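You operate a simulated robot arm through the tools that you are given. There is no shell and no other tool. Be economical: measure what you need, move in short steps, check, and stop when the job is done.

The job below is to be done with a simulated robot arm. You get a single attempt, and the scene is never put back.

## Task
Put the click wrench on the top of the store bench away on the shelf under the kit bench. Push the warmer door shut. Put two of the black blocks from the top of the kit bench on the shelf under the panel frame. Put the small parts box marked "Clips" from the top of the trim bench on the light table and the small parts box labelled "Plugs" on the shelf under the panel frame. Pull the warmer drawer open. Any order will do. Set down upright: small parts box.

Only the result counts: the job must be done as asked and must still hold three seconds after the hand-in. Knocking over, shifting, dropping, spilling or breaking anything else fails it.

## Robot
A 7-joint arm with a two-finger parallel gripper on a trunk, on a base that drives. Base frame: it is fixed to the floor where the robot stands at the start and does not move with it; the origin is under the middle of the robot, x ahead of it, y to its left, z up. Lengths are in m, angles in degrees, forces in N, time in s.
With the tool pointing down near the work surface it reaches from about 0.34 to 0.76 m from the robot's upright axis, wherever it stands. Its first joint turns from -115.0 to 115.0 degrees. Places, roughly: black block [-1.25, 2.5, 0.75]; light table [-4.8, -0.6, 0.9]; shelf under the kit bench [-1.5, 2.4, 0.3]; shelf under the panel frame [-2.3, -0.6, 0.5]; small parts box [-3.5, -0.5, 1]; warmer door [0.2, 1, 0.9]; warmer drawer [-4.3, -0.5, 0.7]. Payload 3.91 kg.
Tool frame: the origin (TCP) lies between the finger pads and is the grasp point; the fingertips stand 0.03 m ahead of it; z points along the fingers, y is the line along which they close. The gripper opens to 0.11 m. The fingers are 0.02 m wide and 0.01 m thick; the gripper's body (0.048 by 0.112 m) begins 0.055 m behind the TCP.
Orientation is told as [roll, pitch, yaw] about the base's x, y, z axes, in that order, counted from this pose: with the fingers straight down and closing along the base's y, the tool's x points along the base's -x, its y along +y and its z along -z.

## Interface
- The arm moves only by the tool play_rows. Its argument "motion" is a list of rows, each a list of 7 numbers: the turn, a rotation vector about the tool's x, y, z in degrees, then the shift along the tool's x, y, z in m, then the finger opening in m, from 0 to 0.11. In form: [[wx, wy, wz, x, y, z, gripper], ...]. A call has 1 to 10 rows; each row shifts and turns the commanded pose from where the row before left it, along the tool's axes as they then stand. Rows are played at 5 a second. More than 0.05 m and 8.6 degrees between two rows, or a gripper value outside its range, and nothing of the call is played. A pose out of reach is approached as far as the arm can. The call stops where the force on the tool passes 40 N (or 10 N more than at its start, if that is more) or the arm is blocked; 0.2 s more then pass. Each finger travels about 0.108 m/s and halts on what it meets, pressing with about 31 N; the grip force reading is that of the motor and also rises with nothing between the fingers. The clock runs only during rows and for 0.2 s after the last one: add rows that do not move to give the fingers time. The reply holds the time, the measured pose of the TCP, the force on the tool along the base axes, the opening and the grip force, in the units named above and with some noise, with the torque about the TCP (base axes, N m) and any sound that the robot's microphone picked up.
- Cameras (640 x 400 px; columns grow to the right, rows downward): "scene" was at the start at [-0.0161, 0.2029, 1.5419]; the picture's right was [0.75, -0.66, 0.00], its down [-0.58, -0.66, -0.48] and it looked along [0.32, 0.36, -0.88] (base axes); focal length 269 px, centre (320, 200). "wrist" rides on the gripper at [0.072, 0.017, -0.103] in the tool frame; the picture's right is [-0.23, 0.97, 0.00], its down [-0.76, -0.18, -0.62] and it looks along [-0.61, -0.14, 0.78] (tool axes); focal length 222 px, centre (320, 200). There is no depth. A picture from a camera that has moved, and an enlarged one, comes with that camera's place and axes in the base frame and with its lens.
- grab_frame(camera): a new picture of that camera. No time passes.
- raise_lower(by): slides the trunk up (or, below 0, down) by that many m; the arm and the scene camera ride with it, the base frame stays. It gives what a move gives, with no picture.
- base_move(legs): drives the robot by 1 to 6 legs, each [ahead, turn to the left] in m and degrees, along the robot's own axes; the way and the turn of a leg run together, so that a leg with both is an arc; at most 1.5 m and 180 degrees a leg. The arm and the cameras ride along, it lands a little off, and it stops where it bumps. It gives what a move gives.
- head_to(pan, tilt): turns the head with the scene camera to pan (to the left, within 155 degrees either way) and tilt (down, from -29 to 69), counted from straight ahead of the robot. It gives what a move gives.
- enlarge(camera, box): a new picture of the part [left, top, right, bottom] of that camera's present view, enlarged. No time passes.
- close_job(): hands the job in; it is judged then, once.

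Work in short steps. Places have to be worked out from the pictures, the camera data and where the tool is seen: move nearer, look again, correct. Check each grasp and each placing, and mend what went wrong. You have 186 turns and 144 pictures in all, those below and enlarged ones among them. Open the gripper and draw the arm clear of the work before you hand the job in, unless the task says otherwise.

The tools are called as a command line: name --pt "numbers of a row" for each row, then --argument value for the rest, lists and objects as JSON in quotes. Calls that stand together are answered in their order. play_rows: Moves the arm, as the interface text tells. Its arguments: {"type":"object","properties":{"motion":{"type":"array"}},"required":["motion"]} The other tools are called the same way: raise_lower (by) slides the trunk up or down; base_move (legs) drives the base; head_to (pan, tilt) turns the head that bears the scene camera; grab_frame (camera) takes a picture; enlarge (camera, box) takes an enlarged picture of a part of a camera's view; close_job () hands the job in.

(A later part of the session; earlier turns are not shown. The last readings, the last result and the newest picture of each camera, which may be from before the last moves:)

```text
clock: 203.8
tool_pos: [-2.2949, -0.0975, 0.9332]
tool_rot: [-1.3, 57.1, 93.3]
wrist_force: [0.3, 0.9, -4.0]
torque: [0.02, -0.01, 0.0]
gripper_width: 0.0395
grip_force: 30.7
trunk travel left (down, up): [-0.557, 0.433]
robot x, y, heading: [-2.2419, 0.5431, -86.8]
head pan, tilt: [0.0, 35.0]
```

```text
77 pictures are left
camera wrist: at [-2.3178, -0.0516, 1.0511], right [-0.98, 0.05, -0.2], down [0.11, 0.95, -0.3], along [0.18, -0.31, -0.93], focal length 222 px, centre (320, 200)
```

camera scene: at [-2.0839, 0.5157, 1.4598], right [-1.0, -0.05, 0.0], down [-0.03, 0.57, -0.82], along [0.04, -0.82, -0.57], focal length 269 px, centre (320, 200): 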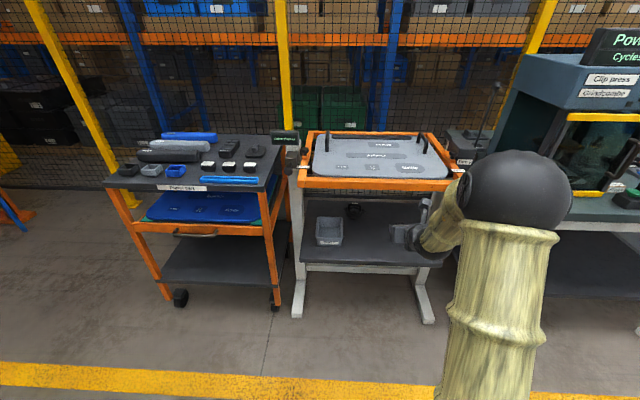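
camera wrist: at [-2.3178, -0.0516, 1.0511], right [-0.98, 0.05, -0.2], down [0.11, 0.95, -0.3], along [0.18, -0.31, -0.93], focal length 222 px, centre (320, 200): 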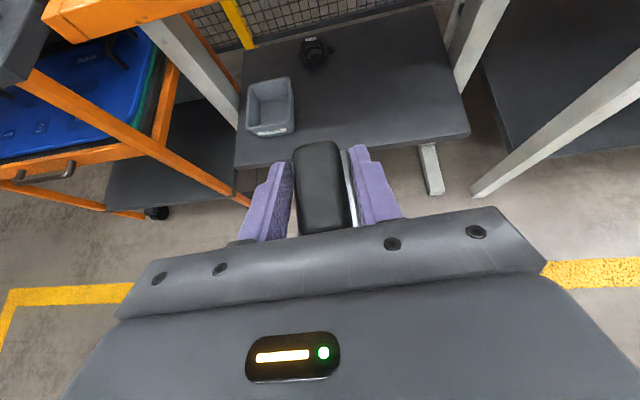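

Shelf: x -2.61 to -1.96, front y -0.37, z about 0.5, grey bin at its left. I lower the trunk, drive in and set B near (-2.27, -0.47).

raise_lower --by -0.31

base_move --legs '[[0.37, 0]]'

grab_frame --camera "wrist"

grab_frame --camera "scene"

```text
clock: 206.9
tool_pos: [-2.2964, -0.097, 0.6244]
tool_rot: [-1.2, 57.2, 93.4]
wrist_force: [0.0, 0.4, -2.7]
torque: [0.01, -0.01, -0.01]
gripper_width: 0.0397
grip_force: 30.8
trunk travel left (down, up): [-0.247, 0.743]
robot x, y, heading: [-2.2371, 0.5334, -87.3]
head pan, tilt: [0.0, 35.0]
```

```text
clock: 209.3
tool_pos: [-2.2706, -0.469, 0.6232]
tool_rot: [-1.3, 57.0, 93.8]
wrist_force: [-0.9, 0.3, -2.8]
torque: [0.02, -0.01, -0.04]
gripper_width: 0.0394
grip_force: 31.0
trunk travel left (down, up): [-0.247, 0.743]
robot x, y, heading: [-2.2151, 0.161, -86.7]
head pan, tilt: [0.0, 35.0]
```

```text
76 pictures are left
camera wrist: at [-2.2938, -0.424, 0.7412], right [-0.98, 0.04, -0.2], down [0.1, 0.95, -0.3], along [0.18, -0.31, -0.93], focal length 222 px, centre (320, 200)
```

wrist: 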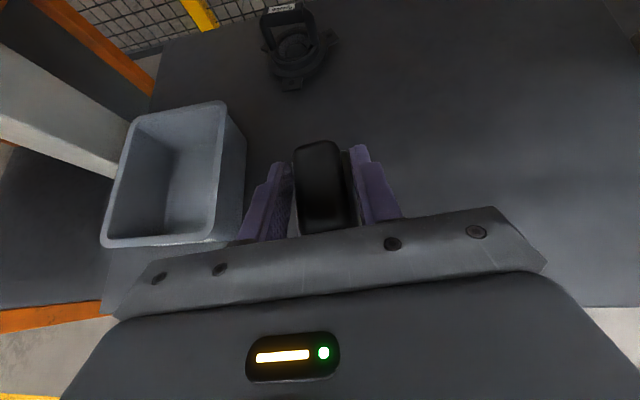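

```text
75 pictures are left
camera scene: at [-2.0636, 0.1449, 1.1498], right [-1.0, -0.06, 0.0], down [-0.03, 0.57, -0.82], along [0.05, -0.82, -0.57], focal length 269 px, centre (320, 200)
```

scene: 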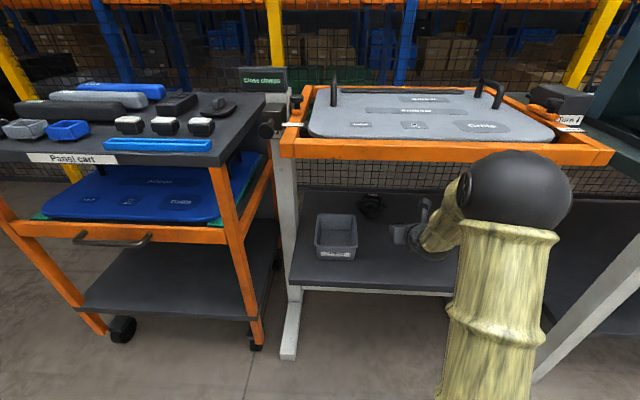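

Bin clearance is a bit slim; I shift 3 cm to the right, then lower.

play_rows --pt "0 0 0 0 0.03 0 0"

raise_lower --by -0.075

play_rows --pt "0 0 0 -0.0034 0 0.0022 0" --pt "0 0 0 -0.0034 0 0.0022 0"

play_rows --pt "0 0 0 -0.0034 0 0.0022 0"

play_rows --pt "0 0 0 -0.0034 0 0.0022 0"

```text
clock: 209.7
tool_pos: [-2.3014, -0.4728, 0.6216]
tool_rot: [-1.3, 57.2, 93.8]
wrist_force: [-0.1, -0.1, -3.2]
torque: [0.03, 0.04, -0.03]
gripper_width: 0.0394
grip_force: 31.8
trunk travel left (down, up): [-0.247, 0.743]
robot x, y, heading: [-2.2197, 0.1626, -86.7]
head pan, tilt: [0.0, 35.0]
```

```text
clock: 210.8
tool_pos: [-2.3018, -0.4719, 0.5468]
tool_rot: [-1.3, 57.1, 93.8]
wrist_force: [0.4, 0.1, -2.4]
torque: [-0.01, -0.01, 0.01]
gripper_width: 0.0396
grip_force: 30.8
trunk travel left (down, up): [-0.172, 0.818]
robot x, y, heading: [-2.2207, 0.1614, -86.7]
head pan, tilt: [0.0, 35.0]
```

```text
clock: 211.4
tool_pos: [-2.3024, -0.472, 0.5368]
tool_rot: [-1.2, 57.1, 93.8]
wrist_force: [-0.1, 0.6, -2.6]
torque: [0.01, 0.01, 0.01]
gripper_width: 0.0392
grip_force: 30.9
trunk travel left (down, up): [-0.172, 0.818]
robot x, y, heading: [-2.2187, 0.1612, -86.6]
head pan, tilt: [0.0, 35.0]
```

```text
clock: 211.8
tool_pos: [-2.3024, -0.4716, 0.5334]
tool_rot: [-1.3, 57.0, 93.8]
wrist_force: [-0.2, 0.7, -3.2]
torque: [-0.03, 0.02, 0.0]
gripper_width: 0.0394
grip_force: 30.9
trunk travel left (down, up): [-0.172, 0.818]
robot x, y, heading: [-2.2187, 0.1617, -86.5]
head pan, tilt: [0.0, 35.0]
```

```text
clock: 212.2
tool_pos: [-2.3017, -0.4721, 0.5298]
tool_rot: [-1.4, 57.2, 93.8]
wrist_force: [-0.2, 0.2, -3.1]
torque: [-0.02, -0.03, 0.01]
gripper_width: 0.0396
grip_force: 31.1
trunk travel left (down, up): [-0.172, 0.818]
robot x, y, heading: [-2.2214, 0.1659, -86.7]
head pan, tilt: [0.0, 35.0]
```

play_rows --pt "0 0 0 -0.0034 0 0.0022 0"

play_rows --pt "0 0 0 -0.0034 0 0.0022 0"

play_rows --pt "0 0 0 -0.0034 0 0.0022 0"

play_rows --pt "0 0 0 -0.0034 0 0.0022 0"

enlarge --camera "scene" --box '[380, 180, 470, 270]'

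```text
clock: 212.6
tool_pos: [-2.3024, -0.4725, 0.5257]
tool_rot: [-1.3, 56.9, 93.8]
wrist_force: [0.5, -0.4, -2.9]
torque: [0.01, 0.02, -0.03]
gripper_width: 0.0393
grip_force: 30.9
trunk travel left (down, up): [-0.172, 0.818]
robot x, y, heading: [-2.2182, 0.1622, -86.8]
head pan, tilt: [0.0, 35.0]
```

```text
clock: 213.0
tool_pos: [-2.3019, -0.472, 0.522]
tool_rot: [-1.3, 57.0, 93.8]
wrist_force: [-0.2, -0.2, -2.6]
torque: [-0.01, -0.02, 0.0]
gripper_width: 0.0396
grip_force: 31.0
trunk travel left (down, up): [-0.172, 0.818]
robot x, y, heading: [-2.2194, 0.1635, -86.7]
head pan, tilt: [0.0, 35.0]
```

```text
clock: 213.4
tool_pos: [-2.3004, -0.4712, 0.5173]
tool_rot: [-1.1, 57.0, 93.9]
wrist_force: [-0.3, 0.0, -2.7]
torque: [0.0, 0.01, -0.05]
gripper_width: 0.04
grip_force: 31.0
trunk travel left (down, up): [-0.172, 0.818]
robot x, y, heading: [-2.2173, 0.1652, -86.7]
head pan, tilt: [0.0, 35.0]
```

```text
clock: 213.8
tool_pos: [-2.3016, -0.4727, 0.5137]
tool_rot: [-1.2, 57.0, 93.8]
wrist_force: [-0.4, 1.2, 1.8]
torque: [0.17, 0.12, -0.01]
gripper_width: 0.0394
grip_force: 30.5
trunk travel left (down, up): [-0.172, 0.818]
robot x, y, heading: [-2.2217, 0.1602, -86.7]
head pan, tilt: [0.0, 35.0]
```

```text
4.44 times, centred on (425, 225) of scene
camera zoom: at [-2.0636, 0.1452, 1.0749], right [-1.0, -0.06, 0.0], down [-0.03, 0.57, -0.82], along [0.05, -0.82, -0.57], focal length 1196 px, centre (-147, 89)
```

zoom: 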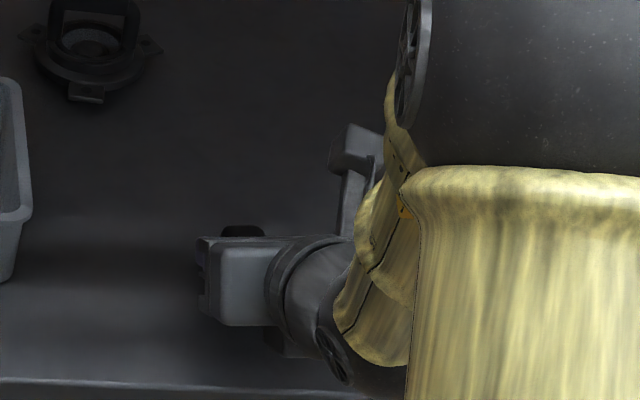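

Contact felt. I release, then retreat back along the tool axis.

play_rows --pt "0 0 0 0 0 0 0.05" --pt "0 0 0 0 0 0 0.06" --pt "0 0 0 0 0 0 0.06"

play_rows --pt "0 0 0 0 0 -0.03 0.06" --pt "0 0 0 0 0 -0.04 0.06" --pt "0 0 0 0 0 -0.04 0.06"

grab_frame --camera "wrist"

```text
clock: 214.6
tool_pos: [-2.3013, -0.4734, 0.5138]
tool_rot: [-1.3, 57.1, 93.7]
wrist_force: [0.4, -0.5, 0.3]
torque: [0.01, 0.01, 0.01]
gripper_width: 0.0601
grip_force: 0.1
trunk travel left (down, up): [-0.172, 0.818]
robot x, y, heading: [-2.2165, 0.1625, -86.7]
head pan, tilt: [0.0, 35.0]
```

```text
clock: 215.4
tool_pos: [-2.3102, -0.3821, 0.5734]
tool_rot: [-1.2, 57.1, 93.8]
wrist_force: [0.5, 0.9, -0.4]
torque: [-0.01, -0.06, -0.03]
gripper_width: 0.0601
grip_force: 0.1
trunk travel left (down, up): [-0.172, 0.818]
robot x, y, heading: [-2.22, 0.1615, -86.6]
head pan, tilt: [0.0, 35.0]
```

```text
73 pictures are left
camera wrist: at [-2.3315, -0.3352, 0.6915], right [-0.98, 0.04, -0.2], down [0.1, 0.95, -0.3], along [0.18, -0.31, -0.93], focal length 222 px, centre (320, 200)
```

wrist: 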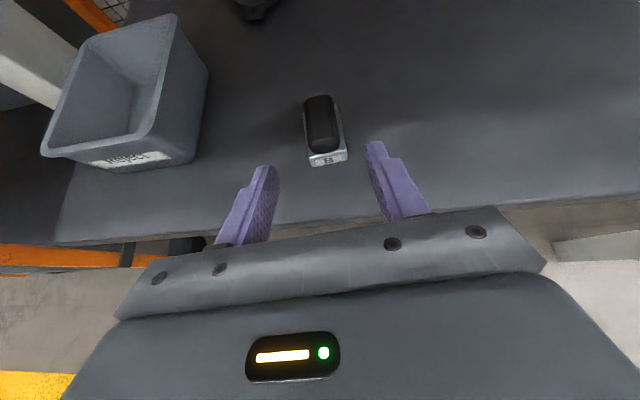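

B is placed flat. I return for block A along the same path.

base_move --legs '[[-0.37, 0], [0, -34.5], [-0.85, 0], [0, -143.5]]'

play_rows --pt "0 0 0 0 -0.015 0.036 0.06" --pt "0 0 0 0 -0.015 0.036 0.06" --pt "0 0 0 0 0 0.038 0.06"

raise_lower --by 0.4

raise_lower --by 0.08

grab_frame --camera "wrist"

```text
clock: 229.4
tool_pos: [-1.7377, 1.8077, 0.5742]
tool_rot: [-1.3, 57.1, -83.9]
wrist_force: [0.9, -0.6, 0.5]
torque: [0.0, -0.06, 0.0]
gripper_width: 0.0601
grip_force: 0.0
trunk travel left (down, up): [-0.172, 0.818]
robot x, y, heading: [-1.8063, 1.2575, 95.7]
head pan, tilt: [0.0, 35.0]
```

```text
clock: 230.2
tool_pos: [-1.7803, 1.8946, 0.5127]
tool_rot: [-1.1, 57.1, -83.8]
wrist_force: [0.1, 0.0, 0.0]
torque: [-0.01, 0.02, 0.01]
gripper_width: 0.0601
grip_force: 0.0
trunk travel left (down, up): [-0.172, 0.818]
robot x, y, heading: [-1.8068, 1.2615, 95.8]
head pan, tilt: [0.0, 35.0]
```

```text
clock: 234.0
tool_pos: [-1.7808, 1.8942, 0.9112]
tool_rot: [-1.3, 57.2, -83.9]
wrist_force: [1.2, 0.0, -0.2]
torque: [0.01, 0.03, -0.01]
gripper_width: 0.06
grip_force: 0.0
trunk travel left (down, up): [-0.572, 0.418]
robot x, y, heading: [-1.8099, 1.2604, 95.7]
head pan, tilt: [0.0, 35.0]
```

```text
clock: 235.2
tool_pos: [-1.781, 1.8948, 0.9931]
tool_rot: [-1.3, 57.1, -84.0]
wrist_force: [0.3, 0.3, -1.1]
torque: [-0.02, -0.03, 0.01]
gripper_width: 0.06
grip_force: 0.0
trunk travel left (down, up): [-0.652, 0.338]
robot x, y, heading: [-1.8066, 1.2596, 95.5]
head pan, tilt: [0.0, 35.0]
```

```text
72 pictures are left
camera wrist: at [-1.7557, 1.8493, 1.1105], right [0.98, 0.0, -0.2], down [-0.06, -0.95, -0.3], along [-0.19, 0.31, -0.93], focal length 222 px, centre (320, 200)
```

wrist: 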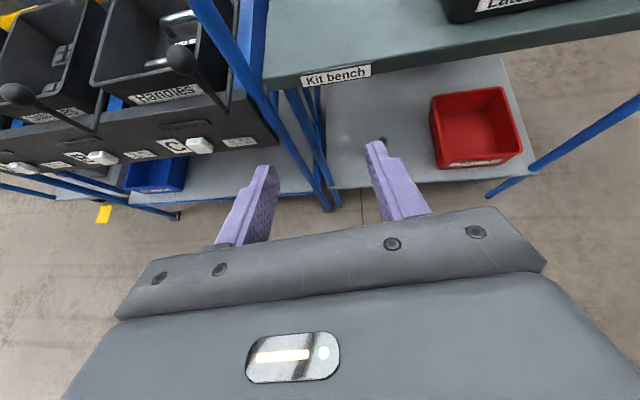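

base_move --legs '[[0, -3.8], [0.46, 0]]'

grab_frame --camera "wrist"

```text
clock: 238.4
tool_pos: [-1.7531, 2.3586, 0.9922]
tool_rot: [-1.3, 57.1, -87.6]
wrist_force: [-0.3, -1.1, 0.4]
torque: [0.02, 0.0, 0.04]
gripper_width: 0.06
grip_force: 0.0
trunk travel left (down, up): [-0.652, 0.338]
robot x, y, heading: [-1.8212, 1.7257, 91.8]
head pan, tilt: [0.0, 35.0]
```

```text
71 pictures are left
camera wrist: at [-1.7314, 2.3117, 1.1103], right [0.98, -0.07, -0.2], down [-0.13, -0.95, -0.3], along [-0.17, 0.32, -0.93], focal length 222 px, centre (320, 200)
```

wrist: 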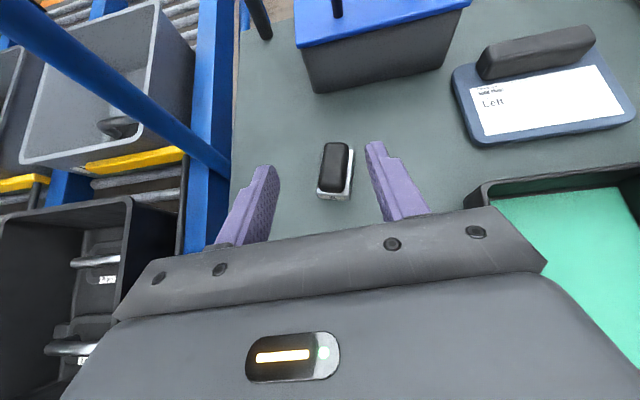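

A at (-1.754, 2.432), aligned. Advance 7 cm, lower and grip.

base_move --legs '[[0.072, 0]]'

raise_lower --by -0.109

grab_frame --camera "wrist"

```text
clock: 239.5
tool_pos: [-1.7549, 2.4313, 0.9922]
tool_rot: [-1.3, 57.1, -87.7]
wrist_force: [0.0, 0.4, 0.1]
torque: [-0.01, 0.01, 0.02]
gripper_width: 0.0601
grip_force: 0.0
trunk travel left (down, up): [-0.652, 0.338]
robot x, y, heading: [-1.8248, 1.7999, 91.7]
head pan, tilt: [0.0, 35.0]
```

```text
clock: 240.9
tool_pos: [-1.7537, 2.4311, 0.8837]
tool_rot: [-1.3, 57.1, -87.7]
wrist_force: [-1.1, -0.4, 0.0]
torque: [0.0, 0.0, 0.01]
gripper_width: 0.06
grip_force: 0.1
trunk travel left (down, up): [-0.543, 0.447]
robot x, y, heading: [-1.8257, 1.8004, 91.8]
head pan, tilt: [0.0, 35.0]
```

```text
70 pictures are left
camera wrist: at [-1.7334, 2.3842, 1.0016], right [0.98, -0.07, -0.2], down [-0.13, -0.95, -0.3], along [-0.17, 0.32, -0.93], focal length 222 px, centre (320, 200)
```

wrist: 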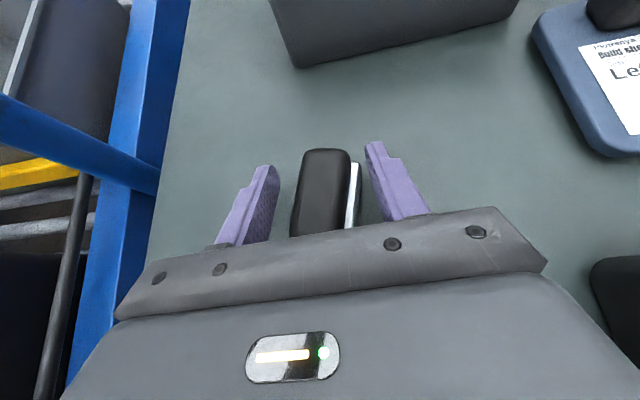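

play_rows --pt "0 0 0 0 0.002 0 0.05" --pt "0 0 0 0 0 0 0.03" --pt "0 0 0 0 0 0 0.0" --pt "0 0 0 0 0 0 0.0"

raise_lower --by 0.06

grab_frame --camera "wrist"

```text
clock: 241.9
tool_pos: [-1.7533, 2.4303, 0.8844]
tool_rot: [-1.4, 57.1, -87.7]
wrist_force: [-1.2, -0.1, 4.3]
torque: [-0.01, 0.0, -0.06]
gripper_width: 0.0413
grip_force: 30.8
trunk travel left (down, up): [-0.543, 0.447]
robot x, y, heading: [-1.8221, 1.8018, 91.7]
head pan, tilt: [0.0, 35.0]
```

```text
clock: 242.9
tool_pos: [-1.7533, 2.43, 0.9429]
tool_rot: [-1.2, 57.0, -87.7]
wrist_force: [0.5, 0.3, -3.6]
torque: [0.04, -0.01, -0.01]
gripper_width: 0.0397
grip_force: 30.5
trunk travel left (down, up): [-0.603, 0.387]
robot x, y, heading: [-1.8222, 1.8006, 91.9]
head pan, tilt: [0.0, 35.0]
```

```text
69 pictures are left
camera wrist: at [-1.7314, 2.3847, 1.0613], right [0.98, -0.07, -0.2], down [-0.13, -0.95, -0.3], along [-0.17, 0.32, -0.93], focal length 222 px, centre (320, 200)
```

wrist: 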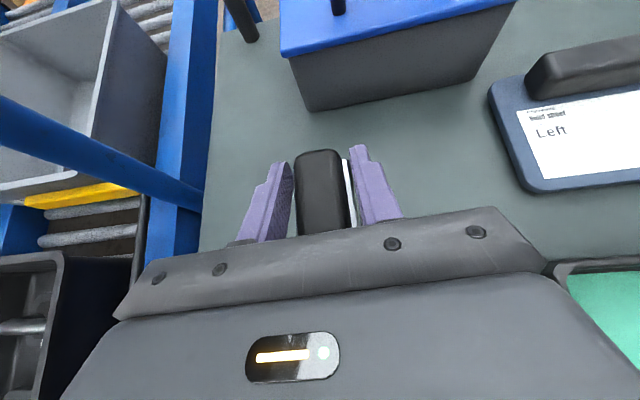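

A is held. I carry it to the panel-frame shelf, aiming right of B.

base_move --legs '[[-0.54, 0], [0, 141.4], [0.91, 0], [0, 36.8]]'

raise_lower --by -0.31

grab_frame --camera "wrist"

```text
clock: 258.0
tool_pos: [-2.457, -0.1022, 0.9446]
tool_rot: [-1.3, 57.1, 90.1]
wrist_force: [0.7, -0.8, -3.5]
torque: [-0.03, -0.01, 0.0]
gripper_width: 0.0397
grip_force: 30.0
trunk travel left (down, up): [-0.603, 0.387]
robot x, y, heading: [-2.3643, 0.5283, -90.2]
head pan, tilt: [0.0, 35.0]
```

```text
clock: 261.1
tool_pos: [-2.4562, -0.1008, 0.6337]
tool_rot: [-1.2, 57.0, 90.0]
wrist_force: [0.2, -0.2, -2.1]
torque: [-0.04, 0.01, 0.01]
gripper_width: 0.0395
grip_force: 30.9
trunk travel left (down, up): [-0.293, 0.697]
robot x, y, heading: [-2.366, 0.5252, -90.5]
head pan, tilt: [0.0, 35.0]
```

```text
68 pictures are left
camera wrist: at [-2.4753, -0.0551, 0.7515], right [-0.97, 0.1, -0.2], down [0.16, 0.94, -0.3], along [0.16, -0.32, -0.93], focal length 222 px, centre (320, 200)
```

wrist: 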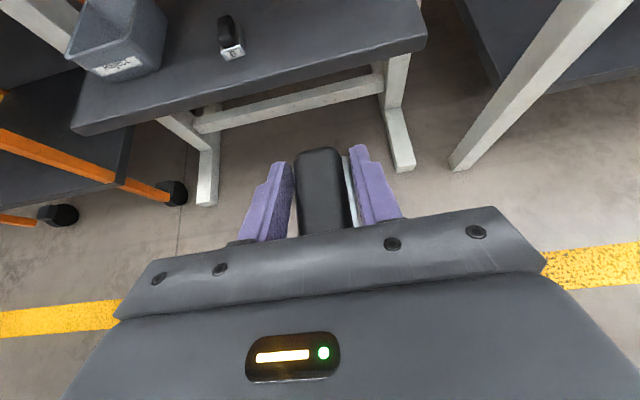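

I turn 4° left to aim at x ≈ -2.39 and drive in.

base_move --legs '[[0, 4], [0.37, 0]]'

grab_frame --camera "wrist"

```text
clock: 263.9
tool_pos: [-2.3859, -0.475, 0.6338]
tool_rot: [-1.3, 57.2, 94.3]
wrist_force: [1.1, -0.7, -2.9]
torque: [-0.01, -0.02, -0.01]
gripper_width: 0.0397
grip_force: 31.5
trunk travel left (down, up): [-0.293, 0.697]
robot x, y, heading: [-2.341, 0.1561, -86.1]
head pan, tilt: [0.0, 35.0]
```

```text
67 pictures are left
camera wrist: at [-2.4081, -0.4296, 0.7515], right [-0.98, 0.03, -0.2], down [0.09, 0.95, -0.3], along [0.18, -0.31, -0.93], focal length 222 px, centre (320, 200)
```

wrist: 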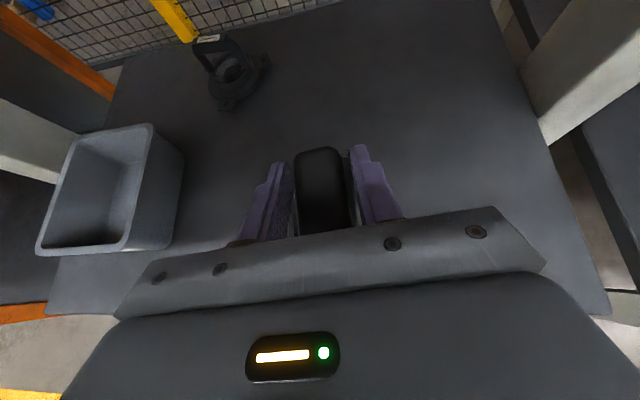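

Space is clear. I shift 1 cm right, lower and feel for contact.

play_rows --pt "0 0 0 0 0.012 0 0"

raise_lower --by -0.112

play_rows --pt "0 0 0 -0.0034 0 0.0022 0"

play_rows --pt "0 0 0 -0.0026 0 0.0017 0"

play_rows --pt "0 0 0 -0.0026 0 0.0017 0"

```text
clock: 264.3
tool_pos: [-2.3974, -0.4761, 0.6346]
tool_rot: [-1.3, 57.1, 94.4]
wrist_force: [0.8, -0.4, -2.9]
torque: [-0.03, -0.02, -0.02]
gripper_width: 0.0398
grip_force: 30.7
trunk travel left (down, up): [-0.293, 0.697]
robot x, y, heading: [-2.3363, 0.1602, -86.0]
head pan, tilt: [0.0, 35.0]
```

```text
clock: 265.7
tool_pos: [-2.3972, -0.4759, 0.5213]
tool_rot: [-1.4, 57.0, 94.4]
wrist_force: [-0.1, -0.4, -3.1]
torque: [-0.02, 0.01, 0.02]
gripper_width: 0.0395
grip_force: 31.2
trunk travel left (down, up): [-0.181, 0.809]
robot x, y, heading: [-2.3397, 0.1604, -86.1]
head pan, tilt: [0.0, 35.0]
```

```text
clock: 266.1
tool_pos: [-2.3984, -0.4748, 0.5186]
tool_rot: [-1.2, 57.1, 94.3]
wrist_force: [-1.1, -0.5, -2.8]
torque: [-0.01, 0.0, 0.0]
gripper_width: 0.0395
grip_force: 30.0
trunk travel left (down, up): [-0.181, 0.809]
robot x, y, heading: [-2.3363, 0.1595, -86.3]
head pan, tilt: [0.0, 35.0]
```

```text
clock: 266.5
tool_pos: [-2.398, -0.4748, 0.5154]
tool_rot: [-1.3, 57.0, 94.3]
wrist_force: [-0.4, 0.9, -1.2]
torque: [0.06, 0.07, -0.02]
gripper_width: 0.0395
grip_force: 31.0
trunk travel left (down, up): [-0.181, 0.809]
robot x, y, heading: [-2.3378, 0.1551, -86.4]
head pan, tilt: [0.0, 35.0]
```

```text
clock: 266.9
tool_pos: [-2.3987, -0.4761, 0.513]
tool_rot: [-1.2, 57.4, 94.4]
wrist_force: [-0.5, 2.0, 13.2]
torque: [0.57, 0.36, -0.08]
gripper_width: 0.0396
grip_force: 30.6
trunk travel left (down, up): [-0.181, 0.809]
robot x, y, heading: [-2.3401, 0.1569, -86.1]
head pan, tilt: [0.0, 35.0]
```

Contact. Release and withdraw.

play_rows --pt "0 0 0 0 0 0 0.05" --pt "0 0 0 0 0 0 0.06" --pt "0 0 0 0 0 0 0.06" --pt "0 0 0 0 0 -0.03 0.06" --pt "0 0 0 0 0 -0.04 0.06" --pt "0 0 0 0 0 -0.04 0.06"

grab_frame --camera "wrist"

```text
clock: 268.3
tool_pos: [-2.4095, -0.3831, 0.5728]
tool_rot: [-1.2, 57.0, 94.2]
wrist_force: [0.6, 0.2, -0.2]
torque: [-0.05, 0.03, -0.05]
gripper_width: 0.0603
grip_force: 0.0
trunk travel left (down, up): [-0.181, 0.809]
robot x, y, heading: [-2.3383, 0.1553, -86.1]
head pan, tilt: [0.0, 35.0]
```

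```text
66 pictures are left
camera wrist: at [-2.4316, -0.3384, 0.6911], right [-0.98, 0.03, -0.2], down [0.09, 0.95, -0.3], along [0.18, -0.31, -0.93], focal length 222 px, centre (320, 200)
```

wrist: 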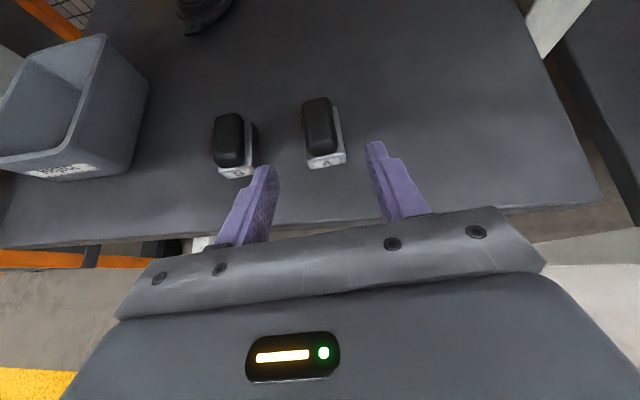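

Both blocks are placed. I back off, raise the trunk, and go to the trim bench.

base_move --legs '[[-0.4, 0]]'

raise_lower --by 0.4

raise_lower --by 0.2

base_move --legs '[[0, -94], [1.0, 0], [0, 90]]'

head_to --pan 0 --tilt 35

grab_frame --camera "scene"

grab_frame --camera "wrist"

```text
clock: 270.8
tool_pos: [-2.438, 0.0035, 0.574]
tool_rot: [-1.4, 57.2, 93.9]
wrist_force: [0.1, -0.4, -0.2]
torque: [-0.02, -0.01, 0.0]
gripper_width: 0.0601
grip_force: 0.0
trunk travel left (down, up): [-0.181, 0.809]
robot x, y, heading: [-2.3617, 0.5447, -86.7]
head pan, tilt: [0.0, 35.0]
```

```text
clock: 274.6
tool_pos: [-2.4391, 0.0029, 0.974]
tool_rot: [-1.4, 57.1, 93.9]
wrist_force: [0.1, -0.2, 0.2]
torque: [0.03, -0.05, 0.05]
gripper_width: 0.0601
grip_force: 0.0
trunk travel left (down, up): [-0.581, 0.409]
robot x, y, heading: [-2.3643, 0.5443, -86.6]
head pan, tilt: [0.0, 35.0]
```

```text
clock: 276.8
tool_pos: [-2.4377, 0.0028, 1.1724]
tool_rot: [-1.3, 57.2, 93.8]
wrist_force: [0.9, -0.9, 0.1]
torque: [0.0, 0.02, 0.0]
gripper_width: 0.0599
grip_force: 0.0
trunk travel left (down, up): [-0.781, 0.209]
robot x, y, heading: [-2.3631, 0.545, -86.2]
head pan, tilt: [0.0, 35.0]
```

```text
clock: 289.7
tool_pos: [-3.4676, -0.0002, 1.1732]
tool_rot: [-1.3, 57.2, 91.0]
wrist_force: [0.1, -0.1, 0.5]
torque: [0.0, 0.0, -0.01]
gripper_width: 0.0598
grip_force: 0.1
trunk travel left (down, up): [-0.781, 0.209]
robot x, y, heading: [-3.3697, 0.5374, -89.1]
head pan, tilt: [0.0, 35.0]
```

```text
clock: 290.3
tool_pos: [-3.4671, -0.0012, 1.1725]
tool_rot: [-1.3, 57.0, 91.0]
wrist_force: [-0.1, -0.4, -0.3]
torque: [-0.02, 0.01, 0.01]
gripper_width: 0.0601
grip_force: 0.1
trunk travel left (down, up): [-0.781, 0.209]
robot x, y, heading: [-3.3615, 0.5359, -89.3]
head pan, tilt: [0.0, 35.0]
```

```text
65 pictures are left
camera scene: at [-3.2103, 0.5106, 1.6838], right [-1.0, -0.01, 0.0], down [-0.01, 0.57, -0.82], along [0.01, -0.82, -0.57], focal length 269 px, centre (320, 200)
```

scene: 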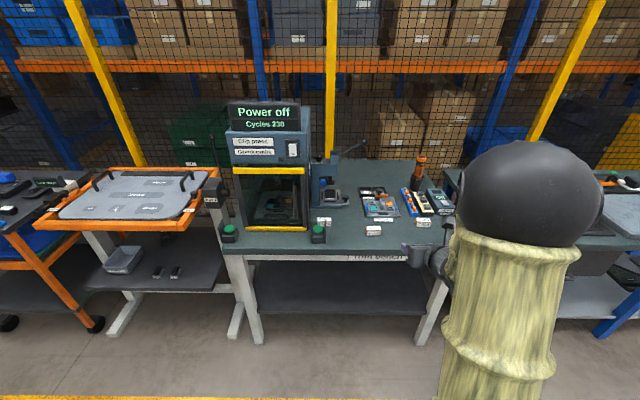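

```text
64 pictures are left
camera wrist: at [-3.4869, 0.0457, 1.2912], right [-0.98, 0.09, -0.2], down [0.15, 0.94, -0.3], along [0.16, -0.32, -0.93], focal length 222 px, centre (320, 200)
```

wrist: 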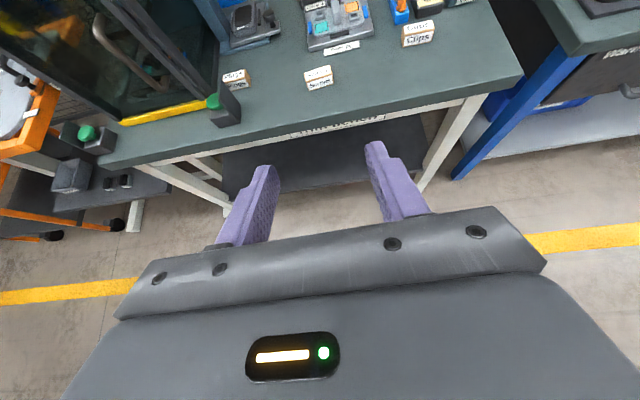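

enlarge --camera "wrist" --box '[200, 0, 480, 130]'

enlarge --camera "scene" --box '[300, 150, 470, 270]'

```text
2.29 times, centred on (340, 65) of wrist
camera zoom: at [-3.4869, 0.0457, 1.2912], right [-0.98, 0.09, -0.2], down [0.15, 0.94, -0.3], along [0.16, -0.32, -0.93], focal length 508 px, centre (274, 509)
```

zoom: 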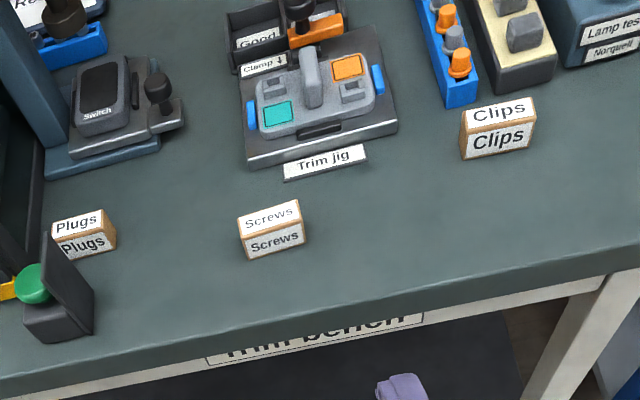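

```text
3.33 times, centred on (385, 210) of scene
camera zoom: at [-3.2103, 0.5106, 1.6838], right [-1.0, -0.01, 0.0], down [-0.01, 0.57, -0.82], along [0.01, -0.82, -0.57], focal length 897 px, centre (103, 167)
```

zoom: 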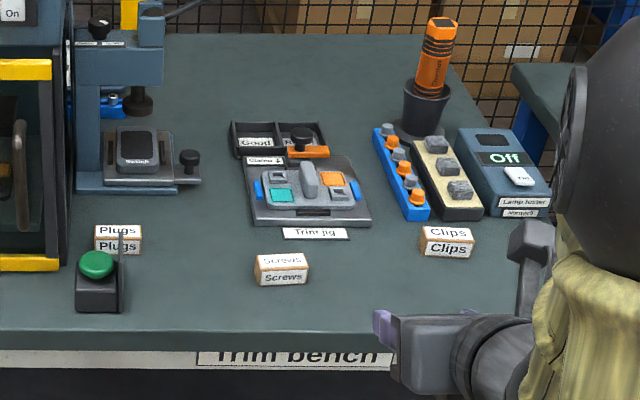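

Boxes: Clips at about (-3.687, -0.473), Plugs at (-3.22, -0.472) behind a button stand. Clips first: I shift sideways to line up with it and extend the arm again.

base_move --legs '[[0, -90], [0.225, 0], [0, 90]]'

play_rows --pt "0 0 0 0 0 0.037 0.095" --pt "0 0 0 0 0 0.037 0.095" --pt "0 0 0 0 0 0.036 0.095"

base_move --legs '[[0.25, 0]]'

grab_frame --camera "wrist"

```text
clock: 299.6
tool_pos: [-3.6863, -0.0085, 1.1723]
tool_rot: [-1.3, 57.2, 91.7]
wrist_force: [0.3, 0.2, 0.3]
torque: [0.0, 0.0, -0.03]
gripper_width: 0.0602
grip_force: 0.0
trunk travel left (down, up): [-0.781, 0.209]
robot x, y, heading: [-3.5896, 0.5308, -88.7]
head pan, tilt: [0.0, 35.0]
```

```text
clock: 300.4
tool_pos: [-3.6807, -0.1026, 1.1121]
tool_rot: [-1.2, 57.0, 91.5]
wrist_force: [-0.2, 0.0, 0.4]
torque: [0.02, 0.0, -0.01]
gripper_width: 0.0949
grip_force: 0.1
trunk travel left (down, up): [-0.781, 0.209]
robot x, y, heading: [-3.5904, 0.5281, -88.8]
head pan, tilt: [0.0, 35.0]
```

```text
clock: 302.2
tool_pos: [-3.6759, -0.3476, 1.1132]
tool_rot: [-1.4, 57.0, 91.4]
wrist_force: [0.2, 0.6, -0.3]
torque: [0.0, -0.01, -0.01]
gripper_width: 0.0948
grip_force: 0.0
trunk travel left (down, up): [-0.781, 0.209]
robot x, y, heading: [-3.58, 0.2873, -88.8]
head pan, tilt: [0.0, 35.0]
```

```text
61 pictures are left
camera wrist: at [-3.6973, -0.3021, 1.2306], right [-0.98, 0.08, -0.2], down [0.14, 0.94, -0.3], along [0.17, -0.32, -0.93], focal length 222 px, centre (320, 200)
```

wrist: 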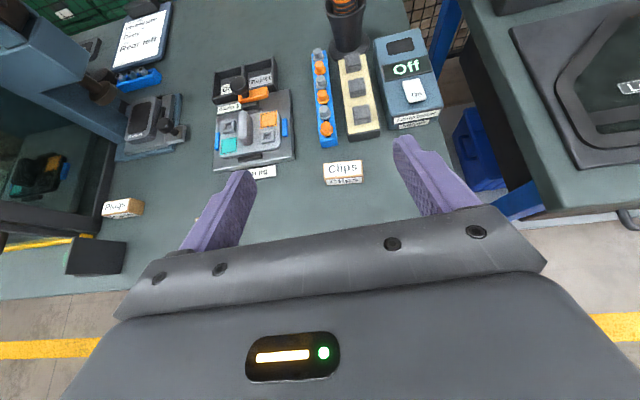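

Aligned. I advance 0.12, lower most of the way and look.

base_move --legs '[[0.12, 0]]'

raise_lower --by -0.2

grab_frame --camera "wrist"

```text
clock: 303.4
tool_pos: [-3.6759, -0.4677, 1.1118]
tool_rot: [-1.3, 56.9, 91.3]
wrist_force: [-0.3, -0.1, -0.4]
torque: [-0.01, 0.0, -0.01]
gripper_width: 0.0948
grip_force: 0.0
trunk travel left (down, up): [-0.781, 0.209]
robot x, y, heading: [-3.5801, 0.1614, -88.9]
head pan, tilt: [0.0, 35.0]
```

```text
clock: 305.6
tool_pos: [-3.676, -0.4655, 0.9129]
tool_rot: [-1.4, 57.0, 91.4]
wrist_force: [0.4, -0.7, -0.2]
torque: [0.02, 0.0, 0.0]
gripper_width: 0.0952
grip_force: 0.0
trunk travel left (down, up): [-0.581, 0.409]
robot x, y, heading: [-3.5796, 0.1662, -89.2]
head pan, tilt: [0.0, 35.0]
```

```text
60 pictures are left
camera wrist: at [-3.6956, -0.4195, 1.0311], right [-0.98, 0.08, -0.2], down [0.14, 0.94, -0.3], along [0.17, -0.32, -0.93], focal length 222 px, centre (320, 200)
```

wrist: 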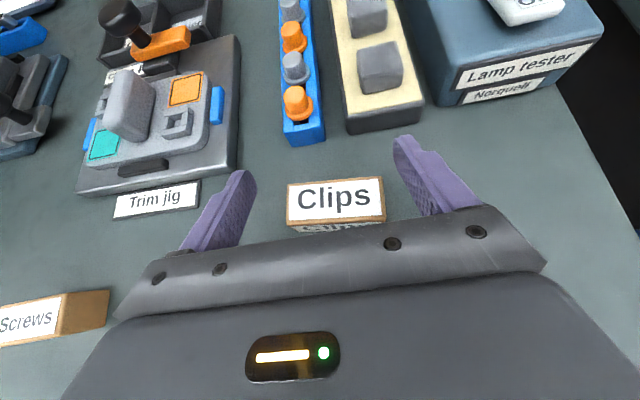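

Centred. Lower 36 mm and grip.

raise_lower --by -0.036

play_rows --pt "0 0 0 0 0.003 0 0.085" --pt "0 0 0 0 0 0 0.05" --pt "0 0 0 0 0 0 0.04" --pt "0 0 0 0 0 0 0.04"

grab_frame --camera "wrist"

```text
clock: 306.4
tool_pos: [-3.6753, -0.4655, 0.8841]
tool_rot: [-1.0, 57.9, 91.7]
wrist_force: [-0.6, 2.9, 38.6]
torque: [-0.78, 1.83, -0.38]
gripper_width: 0.0947
grip_force: 0.1
trunk travel left (down, up): [-0.545, 0.445]
robot x, y, heading: [-3.579, 0.1624, -88.8]
head pan, tilt: [0.0, 35.0]
```

```text
clock: 306.9
tool_pos: [-3.6855, -0.4693, 0.8847]
tool_rot: [-0.5, 58.2, 91.4]
wrist_force: [-4.9, -1.7, 9.1]
torque: [-0.32, 0.51, -0.05]
gripper_width: 0.0666
grip_force: 17.0
trunk travel left (down, up): [-0.545, 0.445]
robot x, y, heading: [-3.5794, 0.1658, -88.7]
head pan, tilt: [0.0, 35.0]
stopped in row 2: the force on the tool passed its limit (the readings are from after the stop); the commanded pose is now the measured one
```

```text
59 pictures are left
camera wrist: at [-3.7046, -0.4202, 1.0015], right [-0.98, 0.09, -0.2], down [0.15, 0.94, -0.32], along [0.16, -0.34, -0.93], focal length 222 px, centre (320, 200)
```

wrist: 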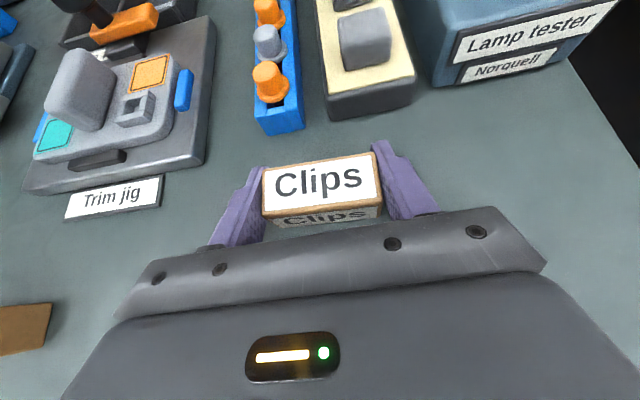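

The tips touched the bench; the box is now between the fingers. I ease up 3 mm and finish the grip.

play_rows --pt "0 0 0 0.0025 0 -0.0017 0.06" --pt "0 0 0 0 0 0 0.03" --pt "0 0 0 0 0 0 0.03"

raise_lower --by 0.08

grab_frame --camera "wrist"

```text
clock: 307.8
tool_pos: [-3.6837, -0.4678, 0.8857]
tool_rot: [-0.7, 57.7, 91.3]
wrist_force: [-0.3, -0.2, 0.2]
torque: [0.03, -0.01, 0.02]
gripper_width: 0.0664
grip_force: 30.4
trunk travel left (down, up): [-0.545, 0.445]
robot x, y, heading: [-3.5781, 0.1656, -88.7]
head pan, tilt: [0.0, 35.0]
```

```text
clock: 308.9
tool_pos: [-3.6865, -0.4683, 0.9651]
tool_rot: [-0.7, 57.8, 91.3]
wrist_force: [0.8, 0.5, -0.9]
torque: [-0.02, -0.02, -0.02]
gripper_width: 0.0658
grip_force: 31.7
trunk travel left (down, up): [-0.625, 0.365]
robot x, y, heading: [-3.5804, 0.1589, -88.9]
head pan, tilt: [0.0, 35.0]
```

```text
58 pictures are left
camera wrist: at [-3.7042, -0.4204, 1.083], right [-0.98, 0.09, -0.2], down [0.15, 0.94, -0.31], along [0.16, -0.33, -0.93], focal length 222 px, centre (320, 200)
```

wrist: 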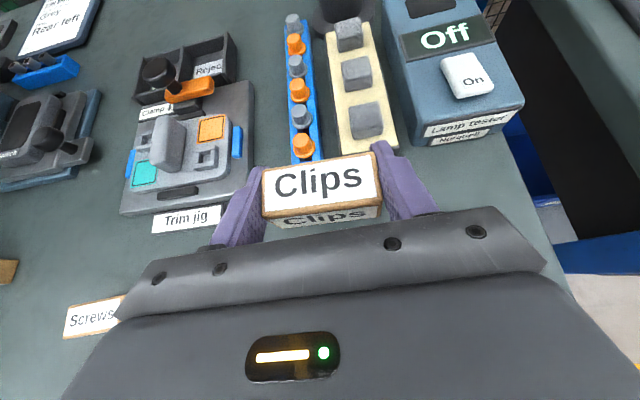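

Clips is held. I back off and go to the light table.

base_move --legs '[[-0.36, 0], [0, -91], [1.1, 0], [0, 90]]'

grab_frame --camera "scene"

grab_frame --camera "wrist"

```text
clock: 324.1
tool_pos: [-4.7716, -0.1184, 0.9667]
tool_rot: [-0.7, 57.9, 92.0]
wrist_force: [-0.2, 0.3, -1.1]
torque: [0.0, -0.01, 0.01]
gripper_width: 0.0656
grip_force: 31.0
trunk travel left (down, up): [-0.625, 0.365]
robot x, y, heading: [-4.6763, 0.5146, -88.2]
head pan, tilt: [0.0, 35.0]
```

```text
57 pictures are left
camera scene: at [-4.52, 0.4922, 1.5278], right [-1.0, -0.03, 0.0], down [-0.02, 0.57, -0.82], along [0.03, -0.82, -0.57], focal length 269 px, centre (320, 200)
```

scene: 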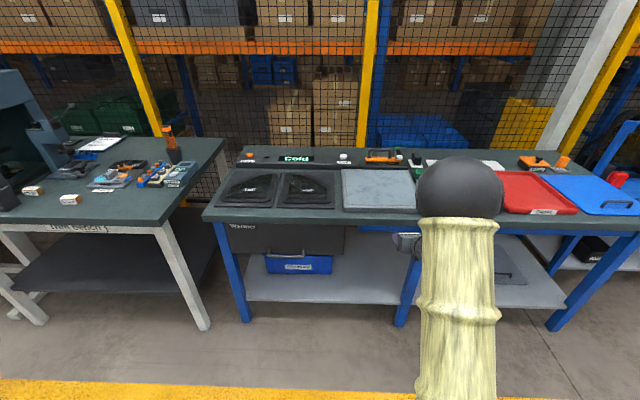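

```text
56 pictures are left
camera wrist: at [-4.7911, -0.0712, 1.0831], right [-0.98, 0.08, -0.2], down [0.14, 0.94, -0.31], along [0.16, -0.33, -0.93], focal length 222 px, centre (320, 200)
```

wrist: 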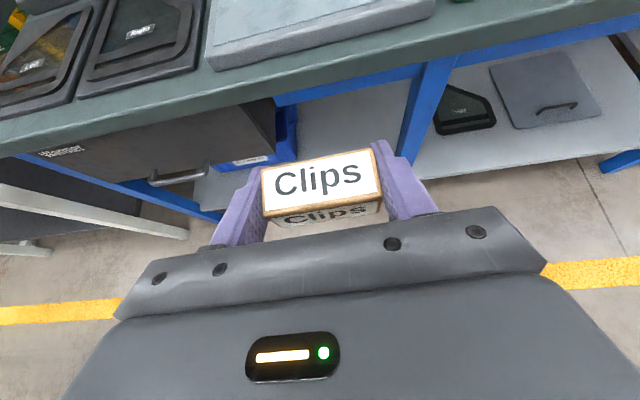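

enlarge --camera "scene" --box '[200, 130, 440, 290]'

```text
2.50 times, centred on (320, 210) of scene
camera zoom: at [-4.52, 0.4922, 1.5278], right [-1.0, -0.03, 0.0], down [-0.02, 0.57, -0.82], along [0.03, -0.82, -0.57], focal length 673 px, centre (320, 175)
```

zoom: 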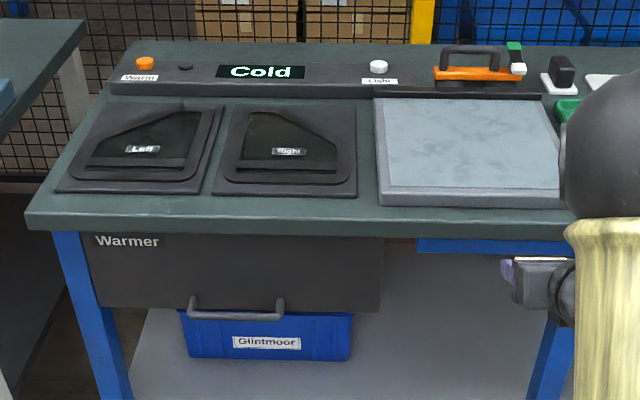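

The light table is the pale panel, x -4.88 to -4.59, y -0.69 to -0.39. I raise slightly, drive in over it.

raise_lower --by 0.03

base_move --legs '[[0.4, 0]]'

grab_frame --camera "wrist"

```text
clock: 324.9
tool_pos: [-4.7721, -0.119, 0.9955]
tool_rot: [-0.7, 57.8, 91.9]
wrist_force: [-0.6, -0.2, -0.8]
torque: [0.01, 0.02, 0.0]
gripper_width: 0.0656
grip_force: 30.7
trunk travel left (down, up): [-0.655, 0.335]
robot x, y, heading: [-4.6763, 0.5177, -88.0]
head pan, tilt: [0.0, 35.0]
```

```text
clock: 327.4
tool_pos: [-4.7583, -0.5154, 0.9957]
tool_rot: [-0.7, 57.8, 91.9]
wrist_force: [0.1, 0.1, -1.1]
torque: [-0.01, 0.02, 0.02]
gripper_width: 0.0655
grip_force: 31.0
trunk travel left (down, up): [-0.655, 0.335]
robot x, y, heading: [-4.6604, 0.1202, -88.1]
head pan, tilt: [0.0, 35.0]
```

```text
54 pictures are left
camera wrist: at [-4.7786, -0.4679, 1.1128], right [-0.98, 0.08, -0.2], down [0.14, 0.94, -0.31], along [0.16, -0.33, -0.93], focal length 222 px, centre (320, 200)
```

wrist: 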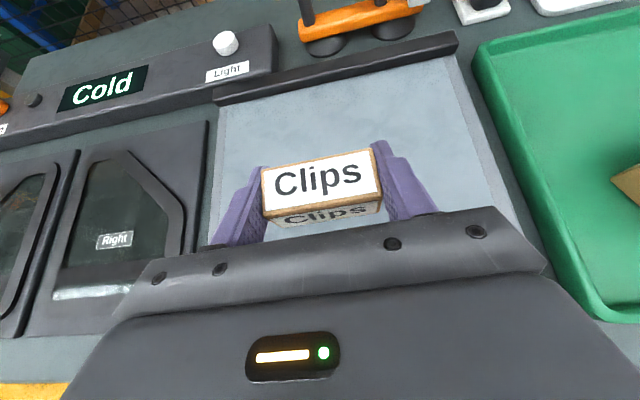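

Centred over the light table. Lower and feel for contact.

raise_lower --by -0.055

play_rows --pt "0 0 0 -0.0042 0 0.0027 0.03" --pt "0 0 0 -0.0042 0 0.0027 0.03"

play_rows --pt "0 0 0 -0.0034 0 0.0022 0.03"

play_rows --pt "0 0 0 -0.0034 0 0.0022 0.03"

```text
clock: 328.3
tool_pos: [-4.7591, -0.5149, 0.9401]
tool_rot: [-0.7, 57.9, 91.8]
wrist_force: [0.0, 0.2, 0.5]
torque: [0.02, 0.0, 0.0]
gripper_width: 0.0653
grip_force: 31.1
trunk travel left (down, up): [-0.6, 0.39]
robot x, y, heading: [-4.6588, 0.1181, -88.1]
head pan, tilt: [0.0, 35.0]
```

```text
clock: 328.9
tool_pos: [-4.7588, -0.5148, 0.9306]
tool_rot: [-0.7, 57.8, 91.8]
wrist_force: [0.3, 0.3, 0.1]
torque: [0.01, -0.03, 0.01]
gripper_width: 0.0654
grip_force: 30.6
trunk travel left (down, up): [-0.6, 0.39]
robot x, y, heading: [-4.6619, 0.1193, -87.9]
head pan, tilt: [0.0, 35.0]
```

```text
clock: 329.3
tool_pos: [-4.7591, -0.5148, 0.926]
tool_rot: [-0.8, 57.8, 91.9]
wrist_force: [0.1, 0.8, -1.0]
torque: [0.01, 0.02, -0.01]
gripper_width: 0.0656
grip_force: 31.4
trunk travel left (down, up): [-0.6, 0.39]
robot x, y, heading: [-4.6601, 0.1204, -88.4]
head pan, tilt: [0.0, 35.0]
```

```text
clock: 329.7
tool_pos: [-4.7597, -0.5165, 0.9218]
tool_rot: [-0.8, 57.7, 92.0]
wrist_force: [0.6, 0.6, -1.6]
torque: [0.01, 0.01, 0.02]
gripper_width: 0.0651
grip_force: 31.2
trunk travel left (down, up): [-0.6, 0.39]
robot x, y, heading: [-4.6644, 0.1206, -88.2]
head pan, tilt: [0.0, 35.0]
```

play_rows --pt "0 0 0 -0.0034 0 0.0022 0.03"

play_rows --pt "0 0 0 -0.0034 0 0.0022 0.03"

play_rows --pt "0 0 0 -0.0034 0 0.0022 0.03"

play_rows --pt "0 0 0 -0.0026 0 0.0017 0.03"

```text
clock: 330.1
tool_pos: [-4.7592, -0.5161, 0.9192]
tool_rot: [-0.7, 57.8, 92.0]
wrist_force: [0.2, -0.5, -0.6]
torque: [0.01, 0.0, -0.01]
gripper_width: 0.0653
grip_force: 30.7
trunk travel left (down, up): [-0.6, 0.39]
robot x, y, heading: [-4.6609, 0.1153, -88.0]
head pan, tilt: [0.0, 35.0]
```

```text
clock: 330.5
tool_pos: [-4.7582, -0.5154, 0.915]
tool_rot: [-0.7, 57.8, 92.1]
wrist_force: [0.0, 0.0, 0.5]
torque: [0.01, -0.02, -0.05]
gripper_width: 0.0653
grip_force: 31.2
trunk travel left (down, up): [-0.6, 0.39]
robot x, y, heading: [-4.6603, 0.1195, -88.4]
head pan, tilt: [0.0, 35.0]
```

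```text
clock: 330.9
tool_pos: [-4.7588, -0.5147, 0.9112]
tool_rot: [-0.7, 57.8, 91.9]
wrist_force: [-0.6, 0.6, -0.8]
torque: [0.0, -0.04, 0.01]
gripper_width: 0.0652
grip_force: 31.1
trunk travel left (down, up): [-0.6, 0.39]
robot x, y, heading: [-4.6615, 0.1175, -88.0]
head pan, tilt: [0.0, 35.0]
```

```text
clock: 331.3
tool_pos: [-4.7577, -0.5159, 0.909]
tool_rot: [-0.8, 57.8, 91.9]
wrist_force: [-0.8, 0.1, -0.9]
torque: [-0.01, 0.05, 0.0]
gripper_width: 0.0653
grip_force: 31.2
trunk travel left (down, up): [-0.6, 0.39]
robot x, y, heading: [-4.6623, 0.1195, -88.5]
head pan, tilt: [0.0, 35.0]
```

play_rows --pt "0 0 0 -0.0026 0 0.0017 0.03"

play_rows --pt "0 0 0 -0.0026 0 0.0017 0.03"

play_rows --pt "0 0 0 -0.0026 0 0.0017 0.03"

play_rows --pt "0 0 0 -0.0026 0 0.0017 0.03"

grab_frame --camera "wrist"

```text
clock: 331.7
tool_pos: [-4.7602, -0.5158, 0.9044]
tool_rot: [-0.8, 57.8, 92.0]
wrist_force: [-0.1, 0.4, 0.0]
torque: [-0.01, -0.02, 0.0]
gripper_width: 0.0654
grip_force: 30.9
trunk travel left (down, up): [-0.6, 0.39]
robot x, y, heading: [-4.6653, 0.1182, -88.3]
head pan, tilt: [0.0, 35.0]
```

```text
clock: 332.1
tool_pos: [-4.7595, -0.5169, 0.9007]
tool_rot: [-0.7, 57.8, 91.9]
wrist_force: [-0.8, 0.6, -0.8]
torque: [0.01, 0.01, -0.04]
gripper_width: 0.0653
grip_force: 30.8
trunk travel left (down, up): [-0.6, 0.39]
robot x, y, heading: [-4.6606, 0.1174, -88.1]
head pan, tilt: [0.0, 35.0]
```

```text
clock: 332.5
tool_pos: [-4.7587, -0.5148, 0.8975]
tool_rot: [-0.7, 57.9, 92.1]
wrist_force: [-0.7, -0.4, -0.5]
torque: [0.01, 0.02, 0.01]
gripper_width: 0.0652
grip_force: 31.0
trunk travel left (down, up): [-0.6, 0.39]
robot x, y, heading: [-4.6612, 0.12, -88.3]
head pan, tilt: [0.0, 35.0]
```

```text
clock: 332.9
tool_pos: [-4.7582, -0.515, 0.8969]
tool_rot: [-0.7, 58.0, 91.9]
wrist_force: [-0.6, 0.9, 5.7]
torque: [-0.09, 0.19, -0.01]
gripper_width: 0.0652
grip_force: 31.5
trunk travel left (down, up): [-0.6, 0.39]
robot x, y, heading: [-4.6611, 0.1217, -88.2]
head pan, tilt: [0.0, 35.0]
```

```text
53 pictures are left
camera wrist: at [-4.7784, -0.4677, 1.0138], right [-0.98, 0.08, -0.2], down [0.14, 0.94, -0.31], along [0.16, -0.33, -0.93], focal length 222 px, centre (320, 200)
```

wrist: 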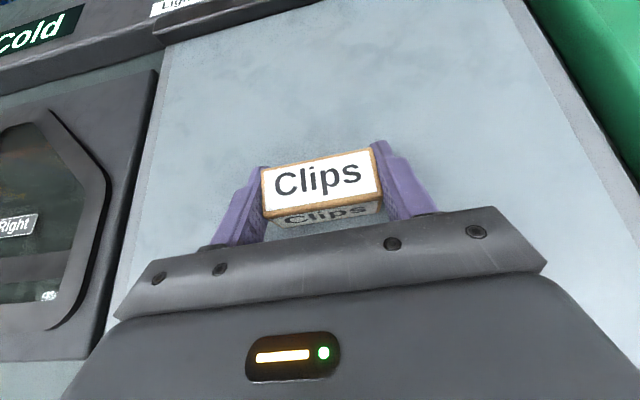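

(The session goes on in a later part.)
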